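You operate a simulated robot arm through the tools that you are given. There is no shell and no other tool. Be economical: measure what you need, move in short steps, check, and stop when the job is done.

You run a simulated robot arm. Do the job below in one go: nothing can be reset, and whatever is moved stays where it is left.

TASK
Open the feeder cupboard door, put the blue jar on the top of the beige drawer chest away on the lower shelf in the feeder cupboard, then shut the door. Fetch the clear jar and set it in the grey bin. Fetch the clear cup and set it on the pallet on the lift trolley. Open the right cabinet door, take the chain oil bottle on the right end of the wooden bench and put it away on the top shelf of the deck cabinet and shut the door again. Put the shallow grey tray in the blue tray. Put the oil bottle from the top of the beige drawer chest on top of the silver tin there. Put the ring on the top of the beige drawer chest away on the steel ledge on the control desk. Open the second chest drawer from the top, put the black weight in the inside from the top of the second chest drawer and shut the drawer again. Do these in any order. Set down upright: blue jar, clear jar, chain oil bottle, oil bottle.

The check looks at the end state, three seconds after you hand in, the way a careful person would. Anything else that was tipped, shoved, dropped, spilled or broken makes it a failure.

THE ROBOT
A 7-joint arm with a two-finger parallel gripper on a trunk, on a base that drives. Base frame: it is fixed to the floor where the robot stands at the start and does not move with it; the origin is under the middle of the robot, x ahead of it, y to its left, z up. Readings come in mm, degrees, newtons and seconds.
With the tool pointing down near the work surface it reaches from about 100 to 680 mm from the robot's upright axis, wherever it stands. Its first joint turns from -166.0 to 166.0 degrees. Places, roughly: black weight (6x6x5 cm) [-800, 1700, 900]; blue jar (6x6x8 cm) [-900, 2300, 900]; blue tray (45x26x7 cm) [-13800, 4000, 900]; chain oil bottle [-12750, 6750, 1000]; clear cup (5x10x4 cm) [-7900, 5400, 400]; clear jar (9x9x9 cm) [-8000, 5500, 400]; feeder cupboard door [700, 0, 900]; grey bin (26x18x13 cm) [-4800, 3900, 900]; inside of the second chest drawer [-1200, 2100, 500]; lower shelf in the feeder cupboard (20x22 cm) [820, -40, 640]; oil bottle [-1500, 2500, 1000]; pallet on the lift trolley [-6700, 6900, 300]; right cabinet door [-6800, 4400, 400]; ring (8x8x2 cm) [-1100, 2400, 900]; second chest drawer [-1200, 2000, 500]; shallow grey tray (15x11x3 cm) [-13200, 6700, 900]; steel ledge on the control desk (23x27 cm) [-4880, -600, 980]; tin [-1500, 2500, 1000]; top shelf of the deck cabinet [-6800, 4700, 400]. Payload 3.43 kg.
Tool frame: the origin (TCP) lies between the finger pads and is the grasp point; the fingertips stand 34 mm ahead of it; z points along the fingers, y is the line along which they close. The gripper opens to 128 mm. The fingers are 24 mm wide and 12 mm thick; the gripper's body (48 by 130 mm) begins 96 mm behind the TCP.
Orientation is told as [roll, pitch, yaw] about the base's x, y, z axes, in that order, counted from this pose: with the fingers straight down and closing along the base's y, the tool's x points along the base's -x, its y along +y and its z along -z.

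THE INTERFACE
- The arm moves only by the tool servo_tool. Its argument "deltas" is a list of rows, each a list of 6 numbers: the shift along the tool's x, y, z in units of 400 mm (1.0 is 400 mm), then the turn, a rotation vector about the tool's x, y, z in units of 120 degrees (1.0 is 120 degrees). In form: [[x, y, z, rx, ry, rz], ...]. A call has 1 to 20 rows; each row is the pose to reach, as a shift and turn from the pose commanded when the call began, along the tool's axes at that moment. "fingers" is the gripper command, from -1 (shut) to 1 (fully open), values between in proportion, set as the call begins (left out, the last holds). A call with a number of a shift or a turn outside -1 to 1 is refused whole. A row lasts 0.2 s, in which the tool goes at most 50 mm and 8.6 degrees; a call with a longer step from one row to the next is refused whole, and so is a gripper value outside its range. A pose out of reach is approached as far as the arm can. The call stops where the force on the tool passes 40 N (or 10 N more than at its start, if that is more) or the arm is blocked; 0.2 s more then pass. Each finger travels about 153 mm/s and halts on what it meets, pressing with about 23 N; the grip force reading is that of the motor and also rises with nothing between the fingers. The clock runs only during rows and for 0.2 s after the last one: add rows that repeat a pose to give the fingers time. It gives the time, the measured TCP pose, the force on the tool (base axes), the opening and the grip force at its end, in the units of the frame above (readings bear some noise), with the torque about the TCP (base axes, N m) and any sound that the robot's microphone picked up.
- Cameras (640 x 400 px; columns grow to the right, rows downward): "scene" is now at [175.7, -0.5, 1545.5]; the picture's right is [-0.00, -1.00, 0.00], its down [-0.81, 0.00, -0.58] and it looks along [0.58, -0.00, -0.81] (base axes); focal length 259 px, centre (320, 200). "wrist" rides on the gripper at [76, -11, -160] in the tool frame; the picture's right is [0.15, 0.99, 0.00], its down [-0.88, 0.13, -0.46] and it looks along [-0.45, 0.07, 0.89] (tool axes); focal length 234 px, centre (320, 200). There is no depth. A picture from a camera that has moved, and an enlarged one, comes with that camera's place and axes in the base frame and with its lens.
- camera(camera): a new picture of that camera. The clock stands still meanwhile.
- steer(legs): drives the robot by 1 to 6 legs, each [ahead, turn to the left] in mm and degrees, along the robot's own axes; the way and the turn of a leg run together, so that a leg with both is an arc; at most 1500 mm and 180 degrees a leg. The arm and the cameras ride along, it lands a little off, and it stops where it bumps. It gives what a move gives.
- pan_tilt(pan, tilt): turns the head with the scene camera to pan (to the left, within 132 degrees either way) and tilt (down, from -29 to 69), counted from straight ahead of the robot. It gives what a move gives.
- inspect(camera, box): a new picture of the part [left, top, right, bottom] of that camera's present view, enlarged. The clock stands still meanwhile.
- sign_off(): hands the job in; it is judged then, once.

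Work in short steps. Places have to be worked out from the pictures, the camera data and where the tool is seen: move nearer, look again, correct. Check each grasp and each placing, and mend what went wrong. You have 546 turns and 328 pictures in all, those below and enlarged ones among them. Open the gripper and draw the arm clear of the work before you hand the job in, unless the task says otherwise; then end with one line.

The tools are called after "Emit:" as name(argument=value, ...) on one line, values as JSON. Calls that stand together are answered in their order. servo_tool: Moves the arm, as the interface text tells. Its arguments: {"type":"object","properties":{"deltas":{"type":"array"},"fingers":{"type":"number"}},"required":["deltas"]} The other tools are called the same way: steer (legs) drives the base; pan_tilt (pan, tilt) turns the head that bears the scene camera; camera (camera) takes a picture; inspect (camera, box) takes an enlarged picture of a part of a camera's view; sign_off () hands the job in.

At the start:

```text
time: 0.0
ee_pos: [552.1, -82.5, 1128.2]
orientation: [-0.2, -0.1, -0.1]
contact_force: [0.0, 0.3, -0.4]
ft_torque: [0.02, -0.04, -0.03]
finger_gap: 128.1
grasp_force: 0.1
robot x, y, heading: [-0.4, -0.0, -0.2]
head pan, tilt: [-0.1, 54.4]
```

scene: 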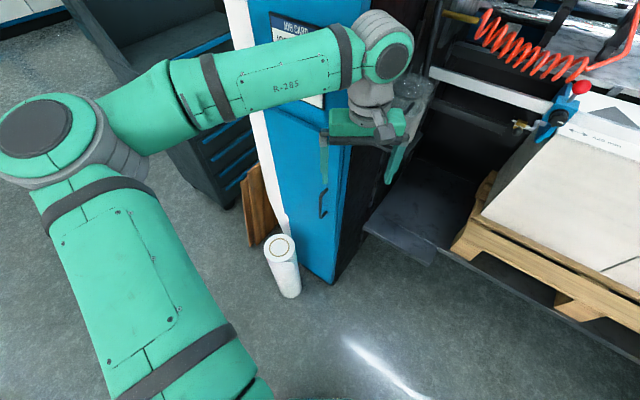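
wrist: 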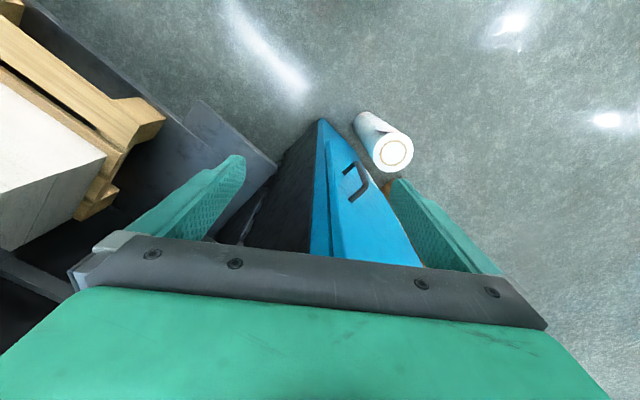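

I see the blue feeder cupboard ahead with its door handle low on the door. I level the head to look over the cupboard first.

Emit:
pan_tilt(pan=0, tilt=25)

Emit:
camera(camera="scene")

```text
time: 0.9
ee_pos: [550.6, -83.0, 1127.5]
orientation: [-0.3, 0.0, -0.1]
contact_force: [-0.6, 0.2, 0.0]
ft_torque: [-0.05, 0.0, -0.01]
finger_gap: 127.8
grasp_force: 0.1
robot x, y, heading: [-2.6, -1.6, -0.1]
head pan, tilt: [0.0, 25.0]
```

```text
325 pictures are left
camera scene: at [195.2, -0.4, 1588.7], right [0.0, -1.0, 0.0], down [-0.42, 0.0, -0.91], along [0.91, 0.0, -0.42], focal length 259 px, centre (320, 200)
```

scene: 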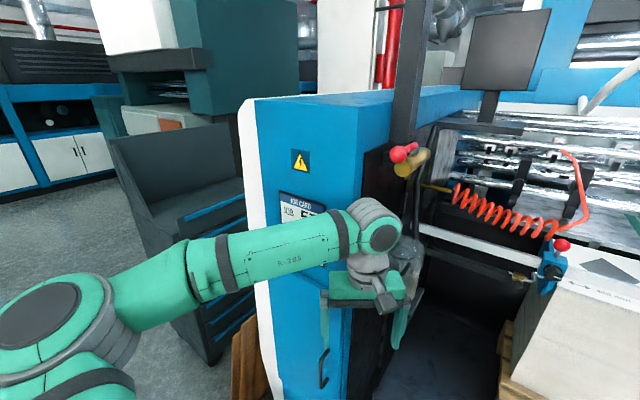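

The handle is a small vertical bar on the door. I enlarge it in both cameras to locate it.

Emit:
inspect(camera="wrist", box=[240, 100, 440, 260])

Emit:
inspect(camera="scene", box=[220, 240, 420, 400])

```text
2.50 times, centred on (340, 180) of wrist
camera zoom: at [474.7, -92.7, 1287.5], right [-0.14, 0.99, 0.0], down [0.88, 0.13, 0.46], along [0.45, 0.06, -0.89], focal length 585 px, centre (270, 250)
```

zoom: 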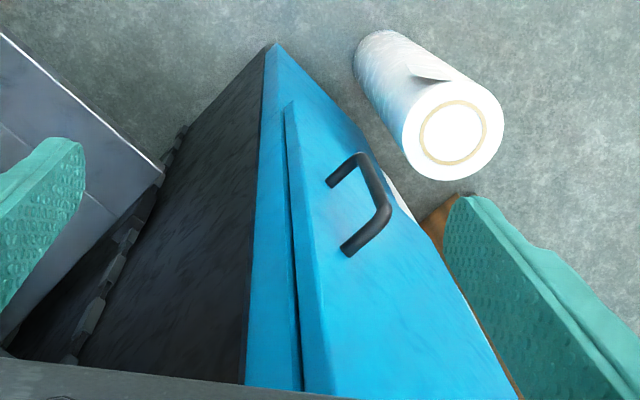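

```text
2.50 times, centred on (320, 320) of scene
camera zoom: at [195.2, -0.4, 1588.7], right [0.0, -1.0, 0.0], down [-0.42, 0.0, -0.91], along [0.91, 0.0, -0.42], focal length 647 px, centre (320, -100)
```

zoom: 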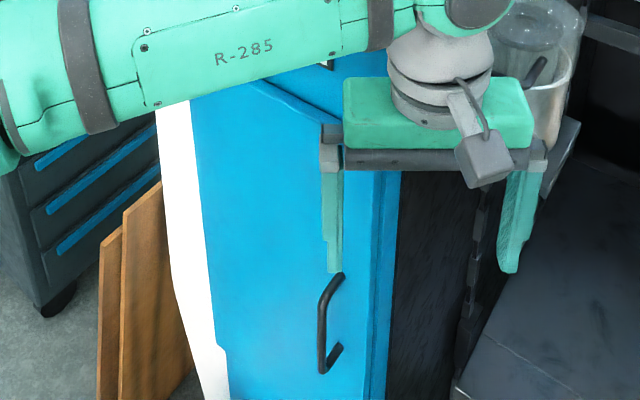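

From both views the handle bar runs about (604,-4) from z≈850 to 965, standing off a door plane that is yawed roughly 20°. I draw the arm back and to the right so the scene camera sees the whole door.

Emit:
servo_tool(deltas=[[0.1, 0, -0.05, 0, 0, 0], [0.2, 0, -0.1, 0, 0, 0], [0.3, 0, -0.15, 0, 0, 0], [0.4, 0, -0.2, 0, 0, 0], [0.5, -0.03, -0.2, 0, 0, 0], [0.55, -0.14, -0.2, 0, 0, 0], [0.55, -0.25, -0.2, 0, 0, 0], [0.55, -0.36, -0.2, 0, 0, 0], [0.55, -0.47, -0.2, 0, 0, 0], [0.55, -0.58, -0.2, 0, 0, 0], [0.55, -0.69, -0.2, 0, 0, 0], [0.55, -0.8, -0.2, 0, 0, 0]])

Emit:
pan_tilt(pan=0, tilt=40)

Emit:
camera(camera="scene")

```text
time: 3.5
ee_pos: [331.0, -401.7, 1208.3]
orientation: [-0.2, -0.1, 0.0]
contact_force: [0.3, 0.6, -0.2]
ft_torque: [-0.05, 0.02, 0.0]
finger_gap: 128.0
grasp_force: 0.0
robot x, y, heading: [0.2, -0.6, 0.2]
head pan, tilt: [0.0, 25.0]
```

```text
time: 4.3
ee_pos: [330.2, -401.3, 1208.1]
orientation: [-0.2, 0.0, -0.1]
contact_force: [0.7, -0.9, 0.0]
ft_torque: [-0.01, 0.01, 0.01]
finger_gap: 128.1
grasp_force: 0.2
robot x, y, heading: [1.0, -0.6, -0.0]
head pan, tilt: [0.0, 40.0]
```

```text
322 pictures are left
camera scene: at [188.1, -0.5, 1565.5], right [0.0, -1.0, 0.0], down [-0.64, 0.0, -0.77], along [0.77, 0.0, -0.64], focal length 259 px, centre (320, 200)
```

scene: 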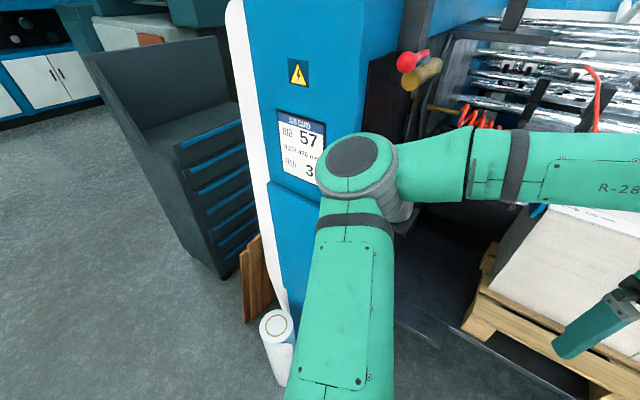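

The upper arm blocks this view, so I use the wrist camera instead: I swing back and turn the tool horizontal, facing the door, at a distance.

Emit:
servo_tool(deltas=[[0, 0.09, 0.04, 0, -0.06, 0], [0, 0.18, 0.08, 0, -0.12, 0], [0, 0.27, 0.12, 0, -0.18, 0], [0, 0.36, 0.16, 0, -0.24, 0], [0, 0.45, 0.2, 0, -0.3, 0], [0, 0.54, 0.24, 0, -0.36, 0], [0, 0.63, 0.28, 0, -0.42, 0], [0, 0.72, 0.32, 0, -0.48, 0], [0, 0.81, 0.36, 0, -0.54, 0], [0, 0.9, 0.4, 0, -0.6, 0], [0, 0.99, 0.46, 0, -0.66, 0], [0, 1.0, 0.52, 0, -0.72, 0], [0, 1.0, 0.58, 0, -0.75, 0]])

Emit:
camera(camera="wrist")

Emit:
camera(camera="scene")

```text
time: 7.3
ee_pos: [474.3, -92.7, 972.4]
orientation: [63.3, -86.5, -69.3]
contact_force: [-0.5, 0.3, 0.6]
ft_torque: [-0.01, 0.01, -0.08]
finger_gap: 128.0
grasp_force: 0.0
out of reach, approached as far as the arm can: row 5, 6, 7, 8, 9, 10, 11, 12, 13
robot x, y, heading: [-2.7, 1.5, 0.1]
head pan, tilt: [0.0, 40.0]
stopped in row 13: the arm was blocked; the commanded pose is now the measured one
```

```text
321 pictures are left
camera wrist: at [312.0, -82.3, 900.7], right [0.1, 0.99, -0.09], down [-0.42, 0.13, 0.9], along [0.9, -0.05, 0.43], focal length 234 px, centre (320, 200)
```

wrist: 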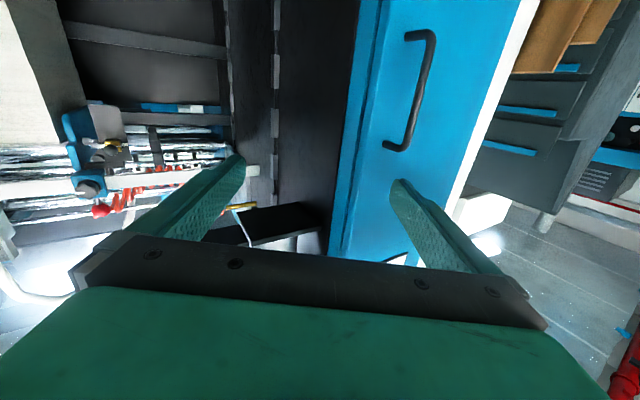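

```text
320 pictures are left
camera scene: at [186.3, 0.1, 1565.5], right [0.0, -1.0, 0.0], down [-0.64, 0.0, -0.77], along [0.77, 0.0, -0.64], focal length 259 px, centre (320, 200)
```

scene: 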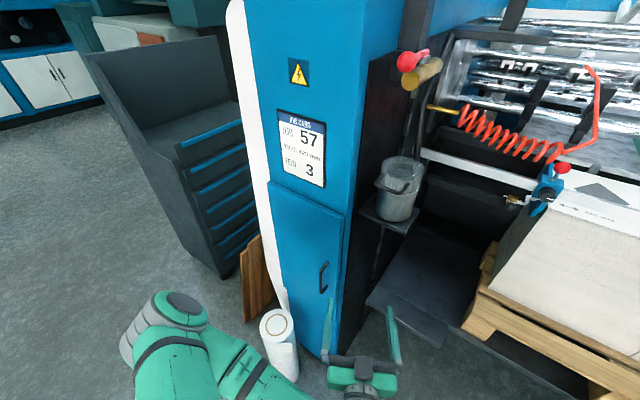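

Now both cameras see the door. I enlarge the scene view for door geometry.

Emit:
inspect(camera="scene", box=[240, 160, 400, 360])

```text
2.00 times, centred on (320, 260) of scene
camera zoom: at [186.3, 0.1, 1565.5], right [0.0, -1.0, 0.0], down [-0.64, 0.0, -0.77], along [0.77, 0.0, -0.64], focal length 517 px, centre (320, 80)
```

zoom: 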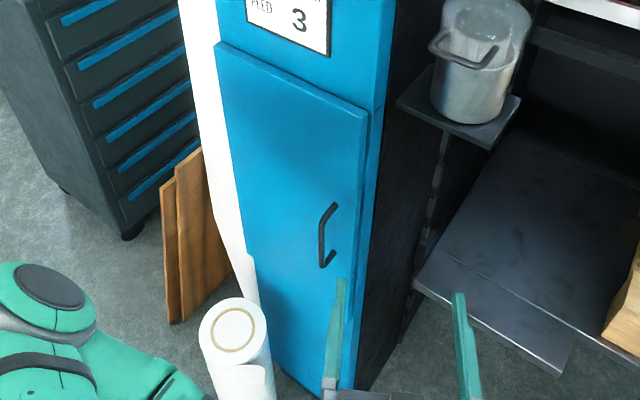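

Combining views: the door's plane is yawed ~35° (width ≈238, hinge at left), with the bar at about (606,0), z 840–960. I line the tool up with the door normal 60 mm off the bar, with half-closed fingers.

Emit:
servo_tool(deltas=[[0.039, 0.0675, 0.032, 0.048, 0, -0.006], [0.078, 0.135, 0.064, 0.096, 0, -0.012], [0.117, 0.2025, 0.096, 0.144, 0, -0.018], [0.156, 0.27, 0.128, 0.192, 0, -0.023], [0.195, 0.3375, 0.16, 0.24, 0, -0.028], [0.195, 0.3375, 0.16, 0.24, 0, -0.028]], fingers=-0.06)

Emit:
camera(camera="wrist")

```text
time: 8.7
ee_pos: [548.9, 38.3, 899.0]
orientation: [-31.0, -87.5, -3.7]
contact_force: [-0.1, -0.4, -0.4]
ft_torque: [0.0, 0.01, -0.06]
finger_gap: 60.2
grasp_force: 0.1
robot x, y, heading: [4.1, -2.0, 0.1]
head pan, tilt: [0.0, 40.0]
```

```text
318 pictures are left
camera wrist: at [407.3, 119.6, 829.7], right [0.56, 0.81, -0.17], down [-0.26, 0.36, 0.89], along [0.79, -0.45, 0.42], focal length 234 px, centre (320, 200)
```

wrist: 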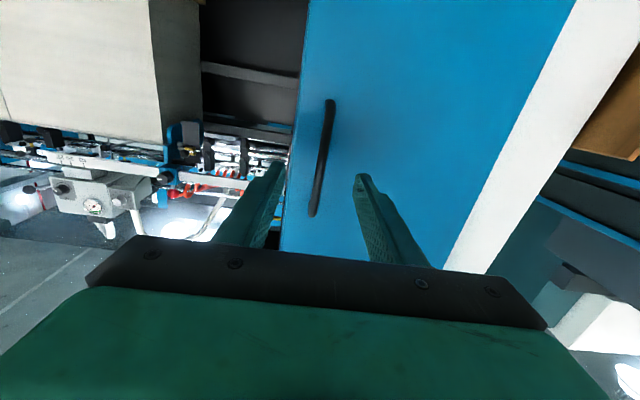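

The bar sits centred between the fingers along the approach line. I advance 60 mm and close on it.

Emit:
servo_tool(deltas=[[0, 0, 0.075, 0, 0, 0], [0, 0, 0.15, 0, 0, 0], [0, 0, 0.15, 0, 0, 0]])

Emit:
servo_tool(deltas=[[0, 0, 0, 0, 0, 0], [0, 0, 0, 0, 0, 0], [0, 0, 0, 0, 0, 0]], fingers=-1)

Emit:
camera(camera="wrist")

```text
time: 9.5
ee_pos: [601.2, 3.4, 894.2]
orientation: [-32.4, -87.5, -2.3]
contact_force: [-0.1, 0.3, 0.0]
ft_torque: [-0.02, -0.01, 0.02]
finger_gap: 60.4
grasp_force: 0.1
robot x, y, heading: [-1.8, 0.0, 0.1]
head pan, tilt: [0.0, 40.0]
```

```text
time: 10.3
ee_pos: [600.4, 3.8, 893.2]
orientation: [-31.2, -87.6, -3.6]
contact_force: [-0.2, 0.2, -2.1]
ft_torque: [0.85, -0.7, -0.03]
finger_gap: 9.8
grasp_force: 43.6
robot x, y, heading: [-1.8, -1.4, 0.0]
head pan, tilt: [0.0, 40.0]
```

```text
317 pictures are left
camera wrist: at [458.5, 85.7, 824.2], right [0.56, 0.81, -0.17], down [-0.26, 0.36, 0.89], along [0.79, -0.45, 0.42], focal length 234 px, centre (320, 200)
```

wrist: 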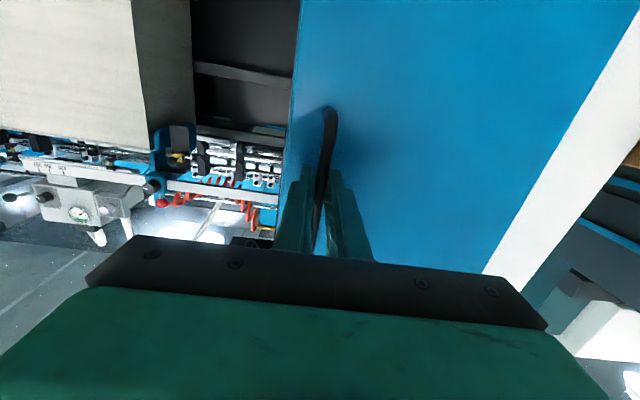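

The bar is gripped (gap 9.8 mm). I swing the door about its estimated hinge at (753,141), first by 24°.

Emit:
servo_tool(deltas=[[0, 0.0075, -0.034, 0.033, 0, 0], [0, 0.0215, -0.0685, 0.0667, 0, 0], [0, 0.036, -0.101, 0.1, 0, 0], [0, 0.0525, -0.133, 0.1333, 0, 0], [0, 0.072, -0.163, 0.1667, 0, 0], [0, 0.092, -0.193, 0.2, 0, 0]])

Emit:
camera(camera="scene")

```text
time: 11.2
ee_pos: [574.3, 41.8, 894.7]
orientation: [-20.5, -87.1, -26.0]
contact_force: [7.0, 2.8, -8.4]
ft_torque: [1.02, -0.48, 0.03]
finger_gap: 10.2
grasp_force: 44.0
out of reach, approached as far as the arm can: row 4
robot x, y, heading: [-2.3, 1.5, -0.2]
head pan, tilt: [0.0, 40.0]
stopped in row 4: the force on the tool passed its limit at 60 N (the readings are from after the stop); the commanded pose is now the measured one
```

```text
316 pictures are left
camera scene: at [187.4, -0.2, 1565.4], right [0.0, -1.0, 0.0], down [-0.64, 0.0, -0.77], along [0.77, 0.0, -0.64], focal length 259 px, centre (320, 200)
```

scene: 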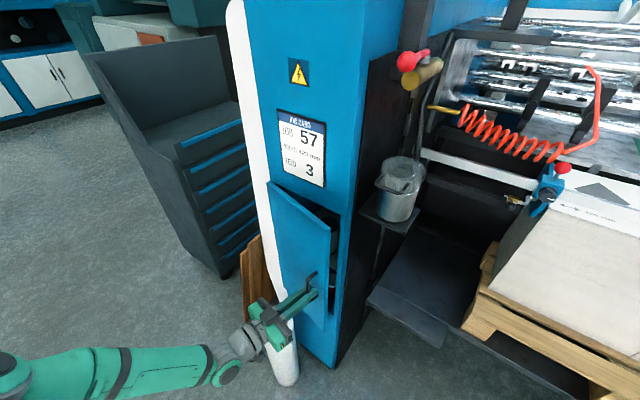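

The door is ajar about 14° before the wrist ran out of range. I let go and back off along the tool axis, then I'll push the free edge from the inside.

Emit:
servo_tool(deltas=[[0, 0, 0, 0, 0, 0], [0, 0, 0, 0, 0, 0], [0, 0, -0.1, 0, 0, 0], [0, 0, -0.2, 0, 0, 0], [0, 0, -0.28, 0, 0, 0]], fingers=-0.3)

Emit:
camera(camera="wrist")

Emit:
inspect(camera="scene", box=[240, 160, 400, 360])

```text
time: 12.4
ee_pos: [499.7, 75.6, 906.2]
orientation: [-3.5, -87.1, -41.8]
contact_force: [-0.3, -0.2, -0.3]
ft_torque: [-0.01, -0.01, 0.01]
finger_gap: 44.5
grasp_force: 0.0
out of reach, approached as far as the arm can: row 3, 4, 5
robot x, y, heading: [-3.0, 0.8, 0.0]
head pan, tilt: [0.0, 40.0]
```

```text
315 pictures are left
camera wrist: at [374.5, 182.9, 839.5], right [0.7, 0.7, -0.15], down [-0.2, 0.39, 0.9], along [0.69, -0.6, 0.41], focal length 234 px, centre (320, 200)
```

wrist: 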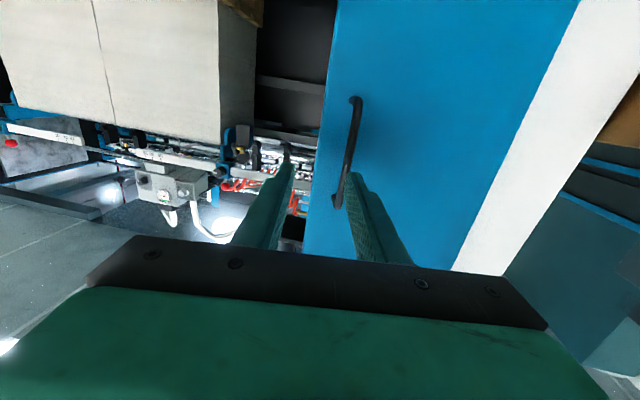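

```text
2.00 times, centred on (320, 260) of scene
camera zoom: at [186.9, -0.3, 1565.4], right [0.0, -1.0, 0.0], down [-0.64, 0.0, -0.77], along [0.77, 0.0, -0.64], focal length 517 px, centre (320, 80)
```

zoom: 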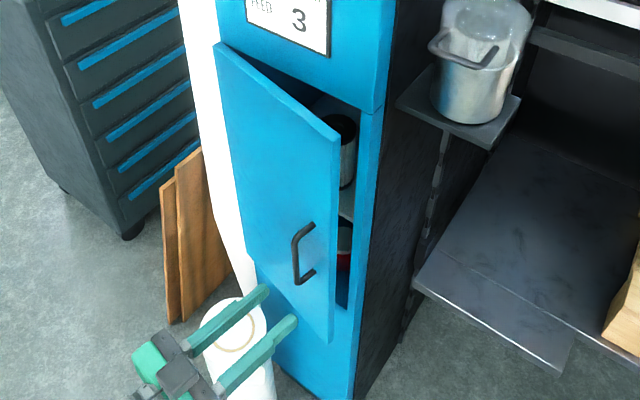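

The door is ajar with a clear gap at the free edge. I close the fingers and swing round to face +x at about (480,-40).

Emit:
servo_tool(deltas=[[0, -0.04, 0.02, -0.06, 0, 0], [0, -0.08, 0.05, -0.12, 0, 0], [0, -0.12, 0.08, -0.18, 0, 0], [0, -0.16, 0.11, -0.24, 0, 0], [0, -0.2, 0.14, -0.3, 0, 0], [0, -0.24, 0.17, -0.375, 0, 0], [0, -0.24, 0.17, -0.375, 0, 0]], fingers=-1)

Emit:
camera(camera="wrist")

```text
refused: row 6 steps farther than a row can; nothing moved
```

```text
313 pictures are left
camera wrist: at [374.5, 182.9, 839.5], right [0.7, 0.7, -0.15], down [-0.2, 0.39, 0.9], along [0.69, -0.6, 0.41], focal length 234 px, centre (320, 200)
```

wrist: 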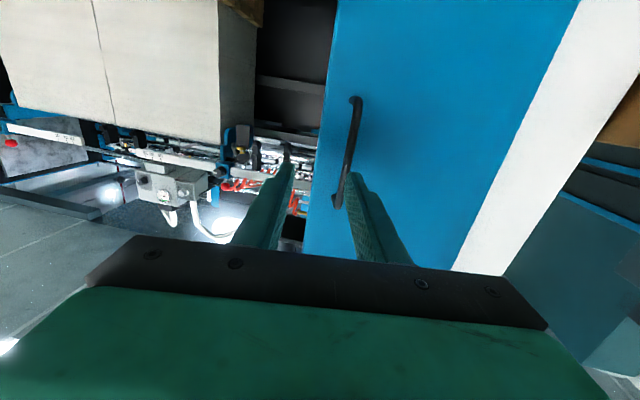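

The last turn step was too large; I repeat with even steps.

Emit:
servo_tool(deltas=[[0, -0.04, 0.02, -0.06, 0, 0], [0, -0.08, 0.05, -0.12, 0, 0], [0, -0.12, 0.08, -0.18, 0, 0], [0, -0.16, 0.11, -0.24, 0, 0], [0, -0.2, 0.14, -0.3, 0, 0], [0, -0.24, 0.17, -0.36, 0, 0], [0, -0.24, 0.17, -0.375, 0, 0]], fingers=-1)

Emit:
camera(camera="wrist")

```text
time: 14.0
ee_pos: [483.0, -45.0, 921.9]
orientation: [19.8, -87.2, -21.3]
contact_force: [0.0, 0.4, 0.7]
ft_torque: [-0.02, 0.0, 0.01]
finger_gap: 0.0
grasp_force: 23.0
out of reach, approached as far as the arm can: row 5, 6, 7
robot x, y, heading: [0.4, -1.5, 0.0]
head pan, tilt: [0.0, 40.0]
```

```text
312 pictures are left
camera wrist: at [318.6, -50.3, 853.8], right [0.02, 0.99, -0.13], down [-0.41, 0.13, 0.9], along [0.91, 0.04, 0.41], focal length 234 px, centre (320, 200)
```

wrist: 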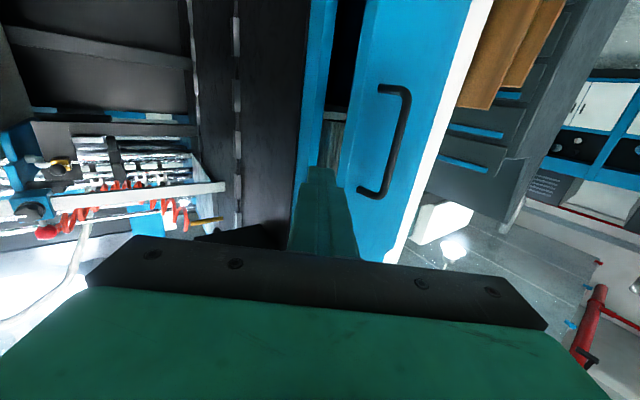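

The tip is facing the gap but a yaw of +25° would fit through it better. I rotate and line up 60 mm before the gap.

Emit:
servo_tool(deltas=[[0, -0.03, 0.0, -0.06, 0, 0], [0, -0.05, 0.03, -0.12, 0, 0], [0, -0.0525, 0.06, -0.17, 0, 0], [0.01, -0.0525, 0.1, -0.208, 0, 0], [0.01, -0.0525, 0.1, -0.208, 0, 0]])

Emit:
camera(camera="wrist")

```text
time: 15.2
ee_pos: [519.7, -67.8, 919.1]
orientation: [46.0, -87.2, -22.6]
contact_force: [-0.2, 1.3, 0.0]
ft_torque: [0.04, 0.03, 0.0]
finger_gap: 0.0
grasp_force: 23.3
robot x, y, heading: [-2.9, -2.3, -0.1]
head pan, tilt: [0.0, 40.0]
```

```text
311 pictures are left
camera wrist: at [373.6, -140.2, 848.2], right [-0.4, 0.91, -0.11], down [-0.43, -0.08, 0.9], along [0.81, 0.41, 0.42], focal length 234 px, centre (320, 200)
```

wrist: 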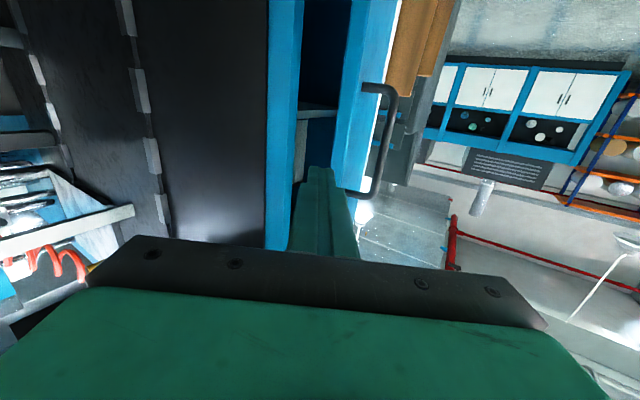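

The gap is centred on the tip. I advance 62 mm through it, then sweep sideways to push the door open.

Emit:
servo_tool(deltas=[[0, 0, 0.08, 0, 0, 0], [0, 0, 0.155, 0, 0, 0], [0, 0.06, 0.155, 0, 0, 0], [0, 0.12, 0.155, 0, 0, 0], [0, 0.18, 0.155, 0, 0, 0], [0, 0.24, 0.155, 0, 0, 0], [0, 0.3, 0.155, 0, 0, 0]])

Emit:
camera(camera="scene")

```text
time: 15.8
ee_pos: [569.3, -53.6, 915.9]
orientation: [40.9, -87.4, -19.1]
contact_force: [-7.3, -9.3, 6.2]
ft_torque: [0.24, -0.27, -0.09]
finger_gap: 0.0
grasp_force: 22.9
robot x, y, heading: [-3.7, 2.1, -0.1]
head pan, tilt: [0.0, 40.0]
stopped in row 3: the force on the tool passed its limit at 60 N (the readings are from after the stop); the commanded pose is now the measured one
```

```text
310 pictures are left
camera scene: at [186.2, -0.9, 1565.5], right [0.0, -1.0, 0.0], down [-0.64, 0.0, -0.77], along [0.77, 0.0, -0.64], focal length 259 px, centre (320, 200)
```

scene: 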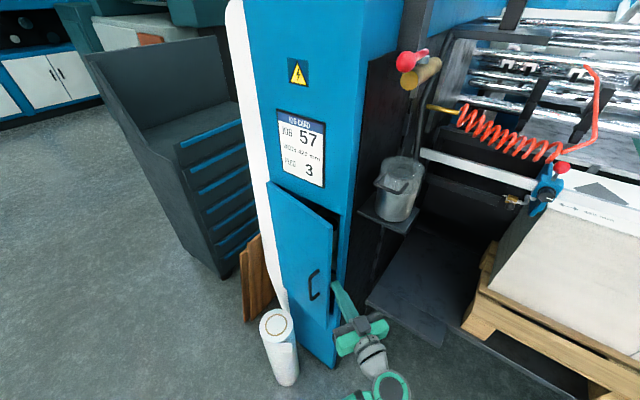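

The push stopped on force. I check contact with the wrist camera.

Emit:
inspect(camera="wrist", box=[220, 60, 420, 260])

Emit:
inspect(camera="scene", box=[270, 180, 400, 360])

```text
2.00 times, centred on (320, 160) of wrist
camera zoom: at [421.7, -122.1, 846.0], right [-0.37, 0.92, -0.12], down [-0.43, -0.06, 0.9], along [0.82, 0.39, 0.42], focal length 468 px, centre (320, 280)
```

zoom: 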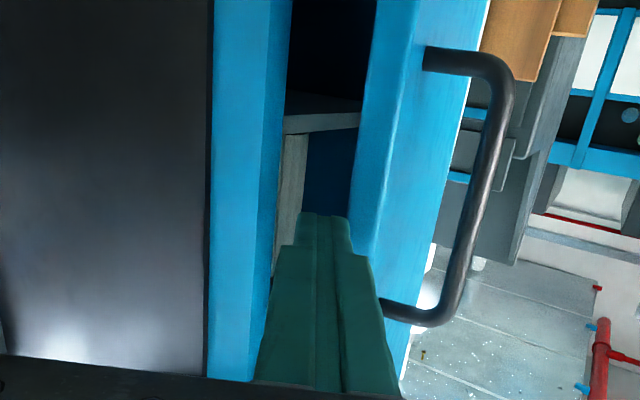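

```text
2.22 times, centred on (335, 270) of scene
camera zoom: at [186.2, -0.9, 1565.5], right [0.0, -1.0, 0.0], down [-0.64, 0.0, -0.77], along [0.77, 0.0, -0.64], focal length 575 px, centre (287, 44)
```

zoom: 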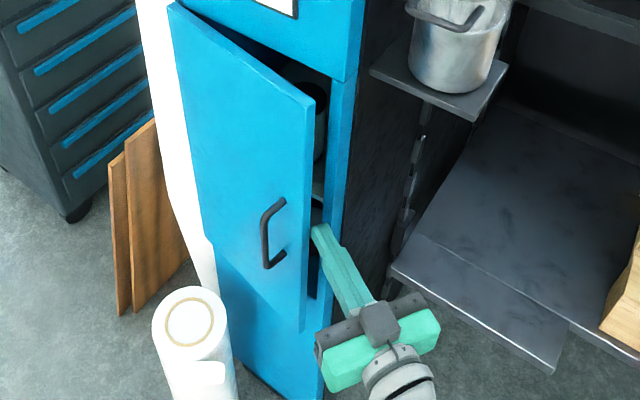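

The fingers are in the gap touching the door edge. I push sideways in small steps.

Emit:
servo_tool(deltas=[[0, 0.02, 0, 0, 0, 0], [0, 0.04, 0, 0, 0, 0], [0, 0.06, 0, 0, 0, 0], [0, 0.08, 0, 0, 0, 0], [0, 0.1, 0, 0, 0, 0], [0, 0.125, 0, 0, 0, 0], [0, 0.15, 0, 0, 0, 0], [0, 0.175, 0, 0, 0, 0], [0, 0.2, 0, 0, 0, 0], [0, 0.225, 0, 0, 0, 0], [0, 0.25, 0, 0, 0, 0]])

Emit:
camera(camera="scene")

```text
time: 16.4
ee_pos: [563.2, -47.3, 916.4]
orientation: [37.5, -87.3, -16.1]
contact_force: [-5.6, -5.4, 3.4]
ft_torque: [0.12, -0.17, -0.06]
finger_gap: 0.0
grasp_force: 23.4
robot x, y, heading: [-4.9, -2.6, -0.2]
head pan, tilt: [0.0, 40.0]
stopped in row 2: the force on the tool passed its limit at 45 N (the readings are from after the stop); the commanded pose is now the measured one
```

```text
307 pictures are left
camera scene: at [186.0, -0.8, 1565.5], right [0.0, -1.0, 0.0], down [-0.64, 0.0, -0.77], along [0.77, 0.0, -0.64], focal length 259 px, centre (320, 200)
```

scene: 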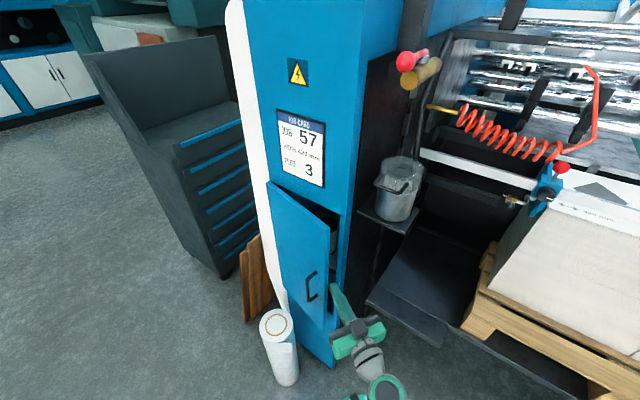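

The reaction is mainly axial, so I ease back along the tool a little while pushing sideways more slowly.

Emit:
servo_tool(deltas=[[0, 0, -0.012, 0, 0, 0], [0, 0.012, -0.015, 0, 0, 0], [0, 0.024, -0.015, 0, 0, 0], [0, 0.036, -0.015, 0, 0, 0], [0, 0.048, -0.015, 0, 0, 0], [0, 0.06, -0.015, 0, 0, 0], [0, 0.072, -0.015, 0, 0, 0], [0, 0.084, -0.015, 0, 0, 0], [0, 0.096, -0.015, 0, 0, 0], [0, 0.108, -0.015, 0, 0, 0], [0, 0.12, -0.015, 0, 0, 0]])

Emit:
inspect(camera="wrist", box=[220, 60, 420, 260])

```text
time: 18.0
ee_pos: [547.3, -26.6, 915.6]
orientation: [33.3, -87.2, -12.6]
contact_force: [-7.9, -6.0, 2.7]
ft_torque: [0.12, -0.17, 0.02]
finger_gap: 0.0
grasp_force: 23.1
robot x, y, heading: [1.3, 2.1, -0.0]
head pan, tilt: [0.0, 40.0]
stopped in row 8: the force on the tool passed its limit at 43 N (the readings are from after the stop); the commanded pose is now the measured one
```

```text
2.00 times, centred on (320, 160) of wrist
camera zoom: at [396.5, -93.2, 846.6], right [-0.36, 0.93, -0.12], down [-0.43, -0.05, 0.9], along [0.83, 0.37, 0.42], focal length 468 px, centre (320, 280)
```

zoom: 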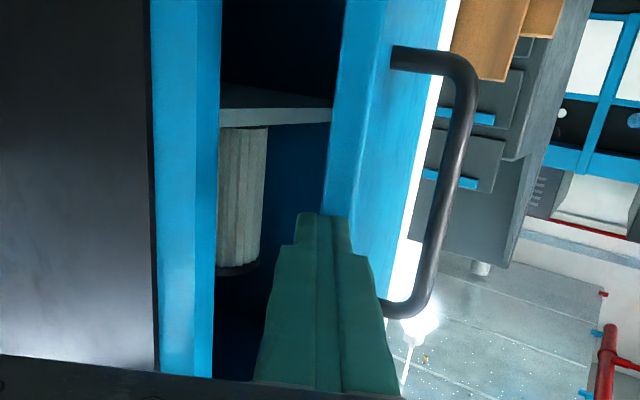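

The door is opening. I shift off it, insert the fingers 35 mm deeper, then push again.

Emit:
servo_tool(deltas=[[0, -0.05, -0.01, 0, 0, 0], [0, -0.05, 0.04, 0, 0, 0], [0, -0.05, 0.09, 0, 0, 0], [0, -0.02, 0.09, 0, 0, 0], [0, 0.0, 0.09, 0, 0, 0], [0, 0.015, 0.09, 0, 0, 0], [0, 0.03, 0.085, 0, 0, 0], [0, 0.045, 0.085, 0, 0, 0], [0, 0.06, 0.08, 0, 0, 0], [0, 0.075, 0.08, 0, 0, 0], [0, 0.09, 0.075, 0, 0, 0], [0, 0.105, 0.075, 0, 0, 0], [0, 0.12, 0.07, 0, 0, 0], [0, 0.135, 0.07, 0, 0, 0], [0, 0.15, 0.065, 0, 0, 0], [0, 0.165, 0.065, 0, 0, 0], [0, 0.18, 0.06, 0, 0, 0], [0, 0.195, 0.06, 0, 0, 0]])

Emit:
camera(camera="scene")

```text
time: 18.6
ee_pos: [565.3, -49.1, 912.3]
orientation: [27.2, -87.2, -7.5]
contact_force: [-8.1, -8.1, 5.9]
ft_torque: [0.2, -0.21, -0.08]
finger_gap: 0.0
grasp_force: 23.2
robot x, y, heading: [-2.0, 1.8, -0.3]
head pan, tilt: [0.0, 40.0]
stopped in row 3: the force on the tool passed its limit at 56 N (the readings are from after the stop); the commanded pose is now the measured one
```

```text
305 pictures are left
camera scene: at [185.6, -1.3, 1565.5], right [0.0, -1.0, 0.0], down [-0.64, 0.0, -0.77], along [0.77, 0.0, -0.64], focal length 259 px, centre (320, 200)
```

scene: 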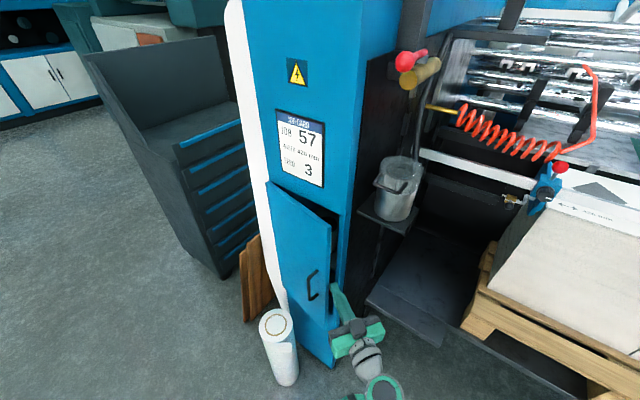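

Something axial stops the tip at about (597,-37). I look closely.

Emit:
inspect(camera="wrist", box=[220, 60, 420, 260])

Emit:
inspect(camera="scene", box=[290, 200, 390, 350])

```text
2.00 times, centred on (320, 160) of wrist
camera zoom: at [414.3, -112.5, 844.3], right [-0.34, 0.93, -0.12], down [-0.43, -0.04, 0.9], along [0.84, 0.36, 0.41], focal length 468 px, centre (320, 280)
```

zoom: 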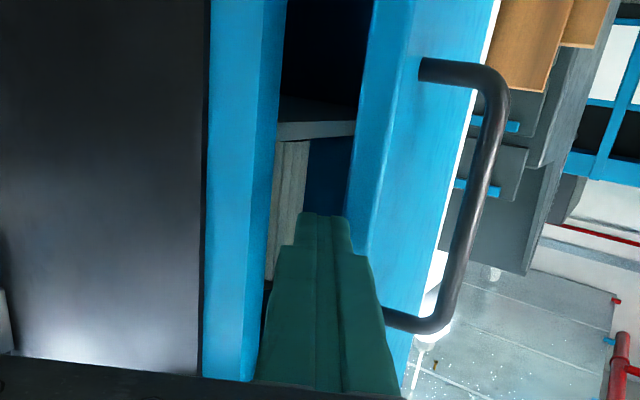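

```text
2.67 times, centred on (340, 275) of scene
camera zoom: at [185.6, -1.3, 1565.5], right [0.0, -1.0, 0.0], down [-0.64, 0.0, -0.77], along [0.77, 0.0, -0.64], focal length 690 px, centre (267, 0)
```

zoom: 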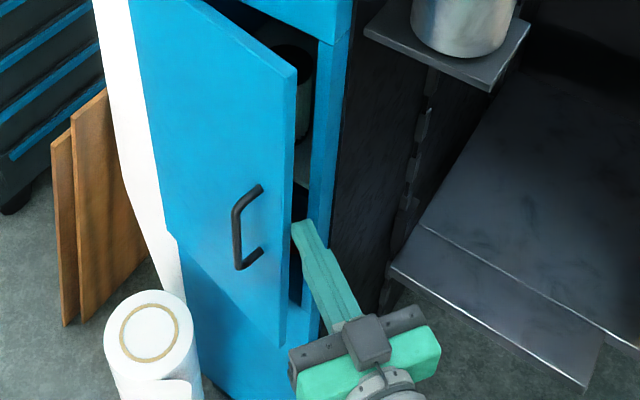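

The finger shoulder is catching the door edge; only the narrow tips fit. I back off 12 mm and push sideways with the tips alone.

Emit:
servo_tool(deltas=[[0, 0, -0.03, 0, 0, 0], [0, 0.012, -0.03, 0, 0, 0], [0, 0.024, -0.03, 0, 0, 0], [0, 0.036, -0.03, 0, 0, 0], [0, 0.048, -0.03, 0, 0, 0], [0, 0.06, -0.03, 0, 0, 0], [0, 0.072, -0.03, 0, 0, 0], [0, 0.084, -0.03, 0, 0, 0], [0, 0.096, -0.03, 0, 0, 0], [0, 0.108, -0.03, 0, 0, 0], [0, 0.12, -0.03, 0, 0, 0], [0, 0.132, -0.03, 0, 0, 0], [0, 0.144, -0.03, 0, 0, 0], [0, 0.156, -0.03, 0, 0, 0], [0, 0.168, -0.03, 0, 0, 0]])

Emit:
inspect(camera="wrist", box=[220, 60, 420, 260])

```text
time: 21.8
ee_pos: [530.2, 13.4, 913.7]
orientation: [27.9, -87.0, -8.2]
contact_force: [-0.1, -0.6, 0.4]
ft_torque: [0.01, -0.02, 0.01]
finger_gap: 0.1
grasp_force: 22.6
robot x, y, heading: [2.0, -1.9, 0.0]
head pan, tilt: [0.0, 40.0]
```

```text
2.00 times, centred on (320, 160) of wrist
camera zoom: at [379.9, -51.2, 845.8], right [-0.34, 0.93, -0.12], down [-0.43, -0.04, 0.9], along [0.84, 0.36, 0.41], focal length 468 px, centre (320, 280)
```

zoom: 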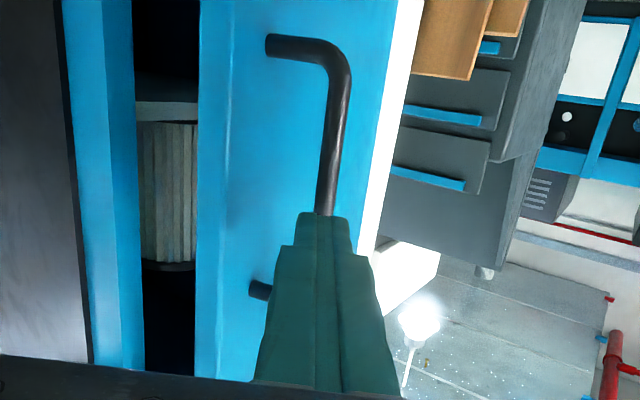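

The tips slid out in front of the door. I'll regrasp the handle instead, but at a shallower yaw (−22°), so there is wrist range left for pulling; bar is now at about (580,32).

Emit:
servo_tool(deltas=[[0, 0.0, -0.1, 0.06, 0, 0], [0, 0.05, -0.1, 0.12, 0, 0], [0, 0.09, -0.08, 0.18, 0, 0], [0.01, 0.12, -0.06, 0.24, 0, 0], [0.02, 0.144, -0.04, 0.3, 0, 0], [0.025, 0.144, -0.025, 0.35, 0, 0], [0.025, 0.144, -0.025, 0.35, 0, 0]], fingers=-0.4)

Emit:
camera(camera="wrist")

```text
time: 23.4
ee_pos: [501.5, 64.5, 905.9]
orientation: [-14.2, -87.0, -8.2]
contact_force: [-0.4, -0.2, 0.3]
ft_torque: [-0.05, -0.02, 0.0]
finger_gap: 38.3
grasp_force: 0.1
robot x, y, heading: [-1.1, -2.2, -0.1]
head pan, tilt: [0.0, 40.0]
```

```text
301 pictures are left
camera wrist: at [345.8, 115.1, 838.7], right [0.37, 0.92, -0.16], down [-0.33, 0.29, 0.9], along [0.87, -0.28, 0.4], focal length 234 px, centre (320, 200)
```

wrist: 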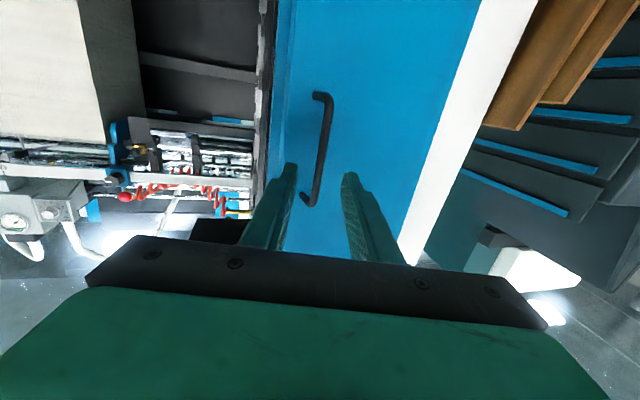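

The bar is aligned on the approach line. I advance 68 mm and close.

Emit:
servo_tool(deltas=[[0, 0, 0.08, 0, 0, 0], [0, 0, 0.15, 0, 0, 0], [0, 0, 0.175, 0, 0, 0], [0, 0, 0.175, 0, 0, 0]])

Emit:
servo_tool(deltas=[[0, 0, 0, 0, 0, 0], [0, 0, 0, 0, 0, 0], [0, 0, 0, 0, 0, 0]], fingers=-1)

Emit:
inspect(camera="scene", box=[240, 160, 400, 360])

```text
time: 24.4
ee_pos: [568.1, 36.2, 900.6]
orientation: [-13.9, -87.1, -8.3]
contact_force: [0.1, -0.8, 0.6]
ft_torque: [0.01, 0.0, 0.0]
finger_gap: 38.5
grasp_force: 0.1
robot x, y, heading: [-3.6, -1.4, -0.3]
head pan, tilt: [0.0, 40.0]
```

```text
time: 25.2
ee_pos: [568.1, 37.6, 901.1]
orientation: [-12.7, -87.1, -9.4]
contact_force: [14.0, 8.0, 0.1]
ft_torque: [1.0, -0.44, 0.22]
finger_gap: 9.9
grasp_force: 43.6
robot x, y, heading: [-0.9, 0.5, -0.4]
head pan, tilt: [0.0, 40.0]
```

```text
2.00 times, centred on (320, 260) of scene
camera zoom: at [186.4, -0.7, 1565.4], right [0.0, -1.0, 0.0], down [-0.64, 0.0, -0.77], along [0.77, 0.0, -0.64], focal length 517 px, centre (320, 80)
```

zoom: 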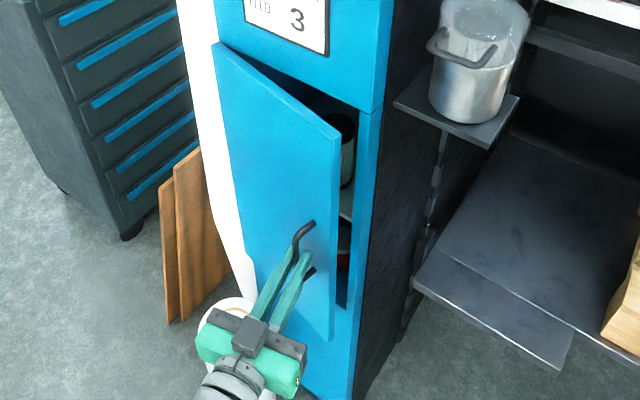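

Gripped at a shallow yaw. I pull the door slowly along its arc, letting the bar pivot in the fingers.

Emit:
servo_tool(deltas=[[0, 0.018, -0.023, 0.017, 0, 0], [0, 0.038, -0.044, 0.033, 0, 0], [0, 0.06, -0.065, 0.05, 0, 0], [0, 0.083, -0.085, 0.067, 0, 0], [0, 0.107, -0.104, 0.083, 0, 0], [0, 0.132, -0.121, 0.1, 0, 0], [0, 0.158, -0.137, 0.117, 0, 0], [0, 0.185, -0.152, 0.133, 0, 0], [0, 0.2135, -0.166, 0.15, 0, 0], [0, 0.242, -0.176, 0.167, 0, 0], [0, 0.271, -0.185, 0.183, 0, 0], [0, 0.3, -0.1915, 0.2, 0, 0]])

Emit:
camera(camera="scene")

```text
time: 26.8
ee_pos: [541.6, 115.6, 902.8]
orientation: [-22.4, -86.9, -13.1]
contact_force: [11.7, 1.5, -4.7]
ft_torque: [1.38, 0.02, 0.16]
finger_gap: 10.2
grasp_force: 43.3
robot x, y, heading: [1.7, -1.0, 0.2]
head pan, tilt: [0.0, 40.0]
stopped in row 7: the force on the tool passed its limit at 41 N (the readings are from after the stop); the commanded pose is now the measured one
```

```text
299 pictures are left
camera scene: at [186.5, -0.8, 1565.4], right [0.0, -1.0, 0.0], down [-0.64, 0.0, -0.77], along [0.77, 0.0, -0.64], focal length 259 px, centre (320, 200)
```

scene: 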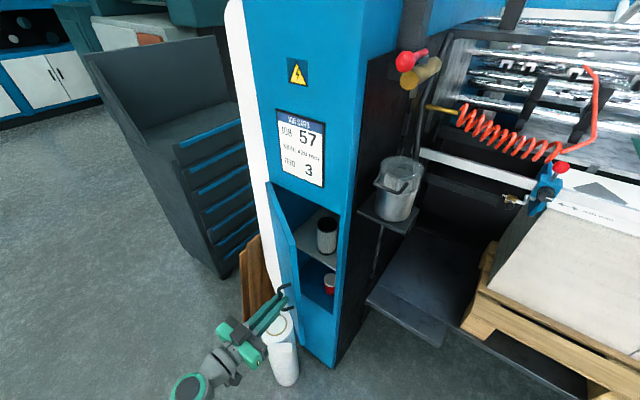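

The door is opening well (~35°). I continue along the arc more slowly.

Emit:
servo_tool(deltas=[[0, 0.013, -0.012, 0.006, 0, 0], [0, 0.026, -0.024, 0.012, 0, 0], [0, 0.04, -0.035, 0.018, 0, 0], [0, 0.054, -0.046, 0.024, 0, 0], [0, 0.068, -0.0565, 0.03, 0, 0], [0, 0.083, -0.066, 0.037, 0, 0], [0, 0.099, -0.076, 0.043, 0, 0], [0, 0.115, -0.085, 0.05, 0, 0], [0, 0.131, -0.093, 0.057, 0, 0], [0, 0.147, -0.101, 0.063, 0, 0], [0, 0.163, -0.108, 0.068, 0, 0], [0, 0.18, -0.115, 0.073, 0, 0], [0, 0.197, -0.121, 0.078, 0, 0], [0, 0.215, -0.126, 0.083, 0, 0], [0, 0.233, -0.131, 0.0875, 0, 0]])

Emit:
camera(camera="scene")

```text
time: 30.0
ee_pos: [552.3, 220.3, 903.5]
orientation: [-35.1, -87.1, -11.0]
contact_force: [-34.1, 11.0, -16.9]
ft_torque: [1.08, -0.43, -0.35]
finger_gap: 10.5
grasp_force: 44.2
robot x, y, heading: [-2.1, 4.2, -0.3]
head pan, tilt: [0.0, 40.0]
```

```text
298 pictures are left
camera scene: at [185.3, -0.4, 1565.6], right [0.0, -1.0, 0.0], down [-0.64, 0.0, -0.77], along [0.77, 0.0, -0.64], focal length 259 px, centre (320, 200)
```

scene: 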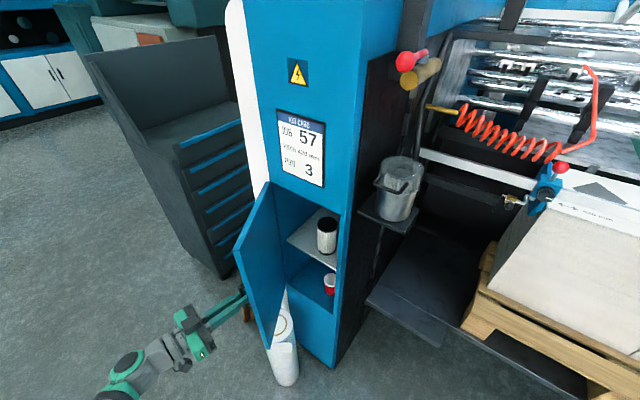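

Door is about 63° open. I release, back off, and look before going round to push it wider from inside.

Emit:
servo_tool(deltas=[[0, 0, 0, 0, 0, 0], [0, 0, 0, 0, 0, 0], [0, 0, -0.1, 0, 0, 0], [0, 0, -0.2, 0, 0, 0], [0, 0, -0.3, -0.03, 0, 0], [0, -0.1, -0.36, -0.08, 0, 0], [0, -0.2, -0.36, -0.14, 0, 0], [0, -0.3, -0.36, -0.2, 0, 0], [0, -0.4, -0.36, -0.26, 0, 0], [0, -0.5, -0.36, -0.31, 0, 0], [0, -0.55, -0.33, -0.36, 0, 0], [0, -0.6, -0.3, -0.38, 0, 0]], fingers=-0.4)

Emit:
camera(camera="wrist")

```text
time: 32.6
ee_pos: [310.9, 173.9, 928.3]
orientation: [9.4, -86.8, -9.9]
contact_force: [-0.6, -0.2, -0.4]
ft_torque: [0.04, 0.02, -0.01]
finger_gap: 38.1
grasp_force: 0.1
out of reach, approached as far as the arm can: row 11, 12
robot x, y, heading: [-3.0, -0.8, -0.3]
head pan, tilt: [0.0, 40.0]
```

```text
297 pictures are left
camera wrist: at [145.7, 164.2, 861.9], right [0.0, 0.99, -0.14], down [-0.4, 0.13, 0.91], along [0.91, 0.05, 0.4], focal length 234 px, centre (320, 200)
```

wrist: 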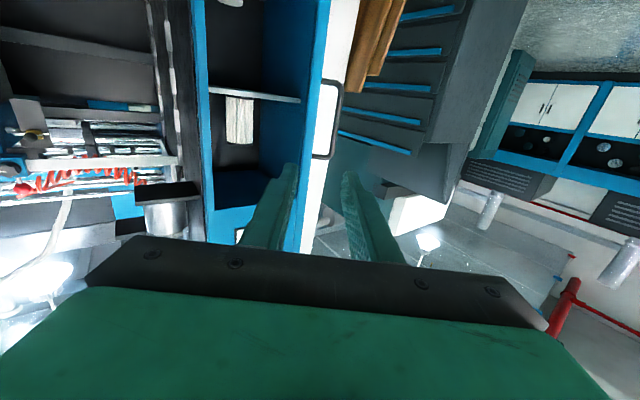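

Now at yaw 0 in front of the door. I move right, enter alongside the door's inside, and stop before sweeping.

Emit:
servo_tool(deltas=[[0, -0.1, 0, 0, 0, 0], [0, -0.2, 0, 0, 0, 0], [0, -0.21, 0.11, 0, 0, 0], [0, -0.21, 0.22, 0, 0, 0], [0.02, -0.21, 0.33, 0, 0, 0], [0.03, -0.21, 0.44, 0, 0, 0], [0.04, -0.21, 0.54, 0, 0, 0], [0.04, -0.21, 0.62, 0, 0, 0]], fingers=-1)

Emit:
camera(camera="wrist")

```text
time: 34.4
ee_pos: [559.0, 86.3, 899.3]
orientation: [10.2, -86.9, -10.8]
contact_force: [-0.3, -0.6, -0.8]
ft_torque: [-0.01, 0.0, -0.02]
finger_gap: 0.0
grasp_force: 23.0
out of reach, approached as far as the arm can: row 1, 2, 3, 4, 5
robot x, y, heading: [-4.5, 4.0, -0.4]
head pan, tilt: [0.0, 40.0]
```

```text
296 pictures are left
camera wrist: at [394.0, 78.6, 832.4], right [0.0, 0.99, -0.14], down [-0.41, 0.13, 0.9], along [0.91, 0.05, 0.4], focal length 234 px, centre (320, 200)
```

wrist: 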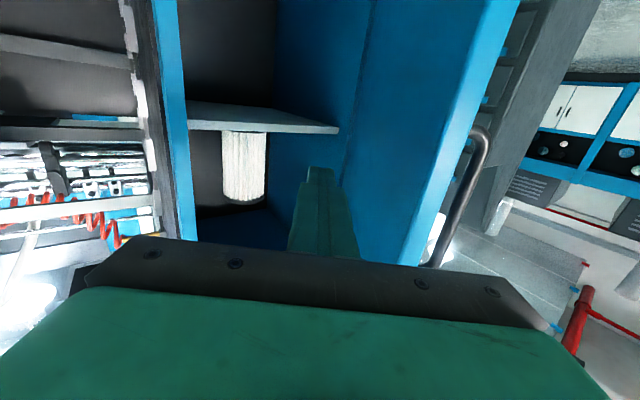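

The fingers are inside the door. I sweep left (+y) gently to push it past 90°.

Emit:
servo_tool(deltas=[[0, 0.08, 0, 0, 0, 0], [0, 0.13, 0, 0, 0, 0], [0, 0.16, 0, 0, 0, 0], [0, 0.185, 0, 0, 0, 0], [0, 0.21, 0, 0, 0, 0], [0, 0.235, 0, 0, 0, 0], [0, 0.26, 0, 0, 0, 0], [0, 0.285, 0, 0, 0, 0], [0, 0.31, 0, 0, 0, 0], [0, 0.335, 0, 0, 0, 0], [0, 0.36, 0, 0, 0, 0], [0, 0.385, 0, 0, 0, 0], [0, 0.41, 0, 0, 0, 0], [0, 0.435, 0, 0, 0, 0], [0, 0.46, 0, 0, 0, 0]])

Emit:
camera(camera="scene")

```text
time: 37.6
ee_pos: [558.3, 271.6, 902.4]
orientation: [9.3, -86.8, -10.0]
contact_force: [0.7, 0.5, -1.0]
ft_torque: [0.03, 0.02, 0.0]
finger_gap: 0.4
grasp_force: 22.6
robot x, y, heading: [-4.4, -0.3, -0.2]
head pan, tilt: [0.0, 40.0]
```

```text
295 pictures are left
camera scene: at [186.1, -0.9, 1565.5], right [0.0, -1.0, 0.0], down [-0.64, 0.0, -0.77], along [0.77, 0.0, -0.64], focal length 259 px, centre (320, 200)
```

scene: 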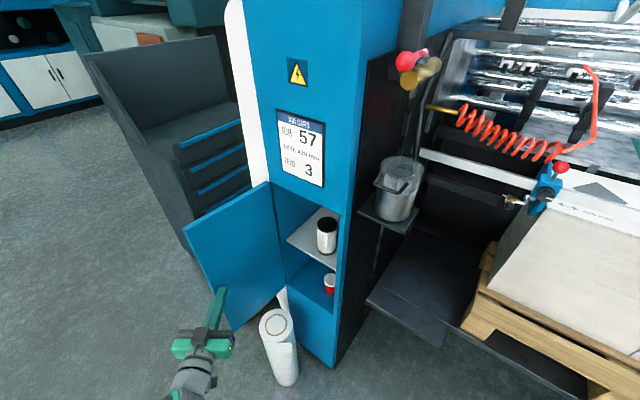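

Door is near 85° open. I push about 50 mm farther for clearance.

Emit:
servo_tool(deltas=[[0, 0.03, 0.01, 0, 0, 0], [0, 0.06, 0.02, 0, 0, 0], [0, 0.09, 0.03, 0, 0, 0], [0, 0.12, 0.04, 0, 0, 0], [0, 0.145, 0.05, 0, 0, 0], [0, 0.145, 0.05, 0, 0, 0]])

Emit:
inspect(camera="scene", box=[180, 160, 400, 380])

```text
time: 39.0
ee_pos: [577.0, 330.3, 903.5]
orientation: [9.8, -86.9, -10.3]
contact_force: [-0.3, 0.3, 0.1]
ft_torque: [0.01, 0.05, 0.03]
finger_gap: 0.2
grasp_force: 23.0
robot x, y, heading: [-0.1, -3.9, -0.3]
head pan, tilt: [0.0, 40.0]
```

```text
1.82 times, centred on (290, 270) of scene
camera zoom: at [186.1, -0.9, 1565.5], right [0.0, -1.0, 0.0], down [-0.64, 0.0, -0.77], along [0.77, 0.0, -0.64], focal length 470 px, centre (374, 73)
```

zoom: 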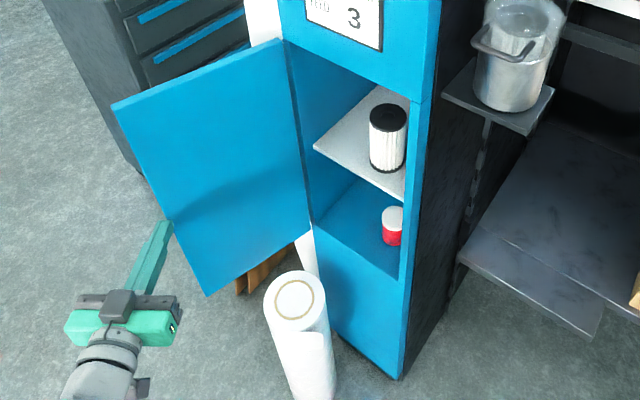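

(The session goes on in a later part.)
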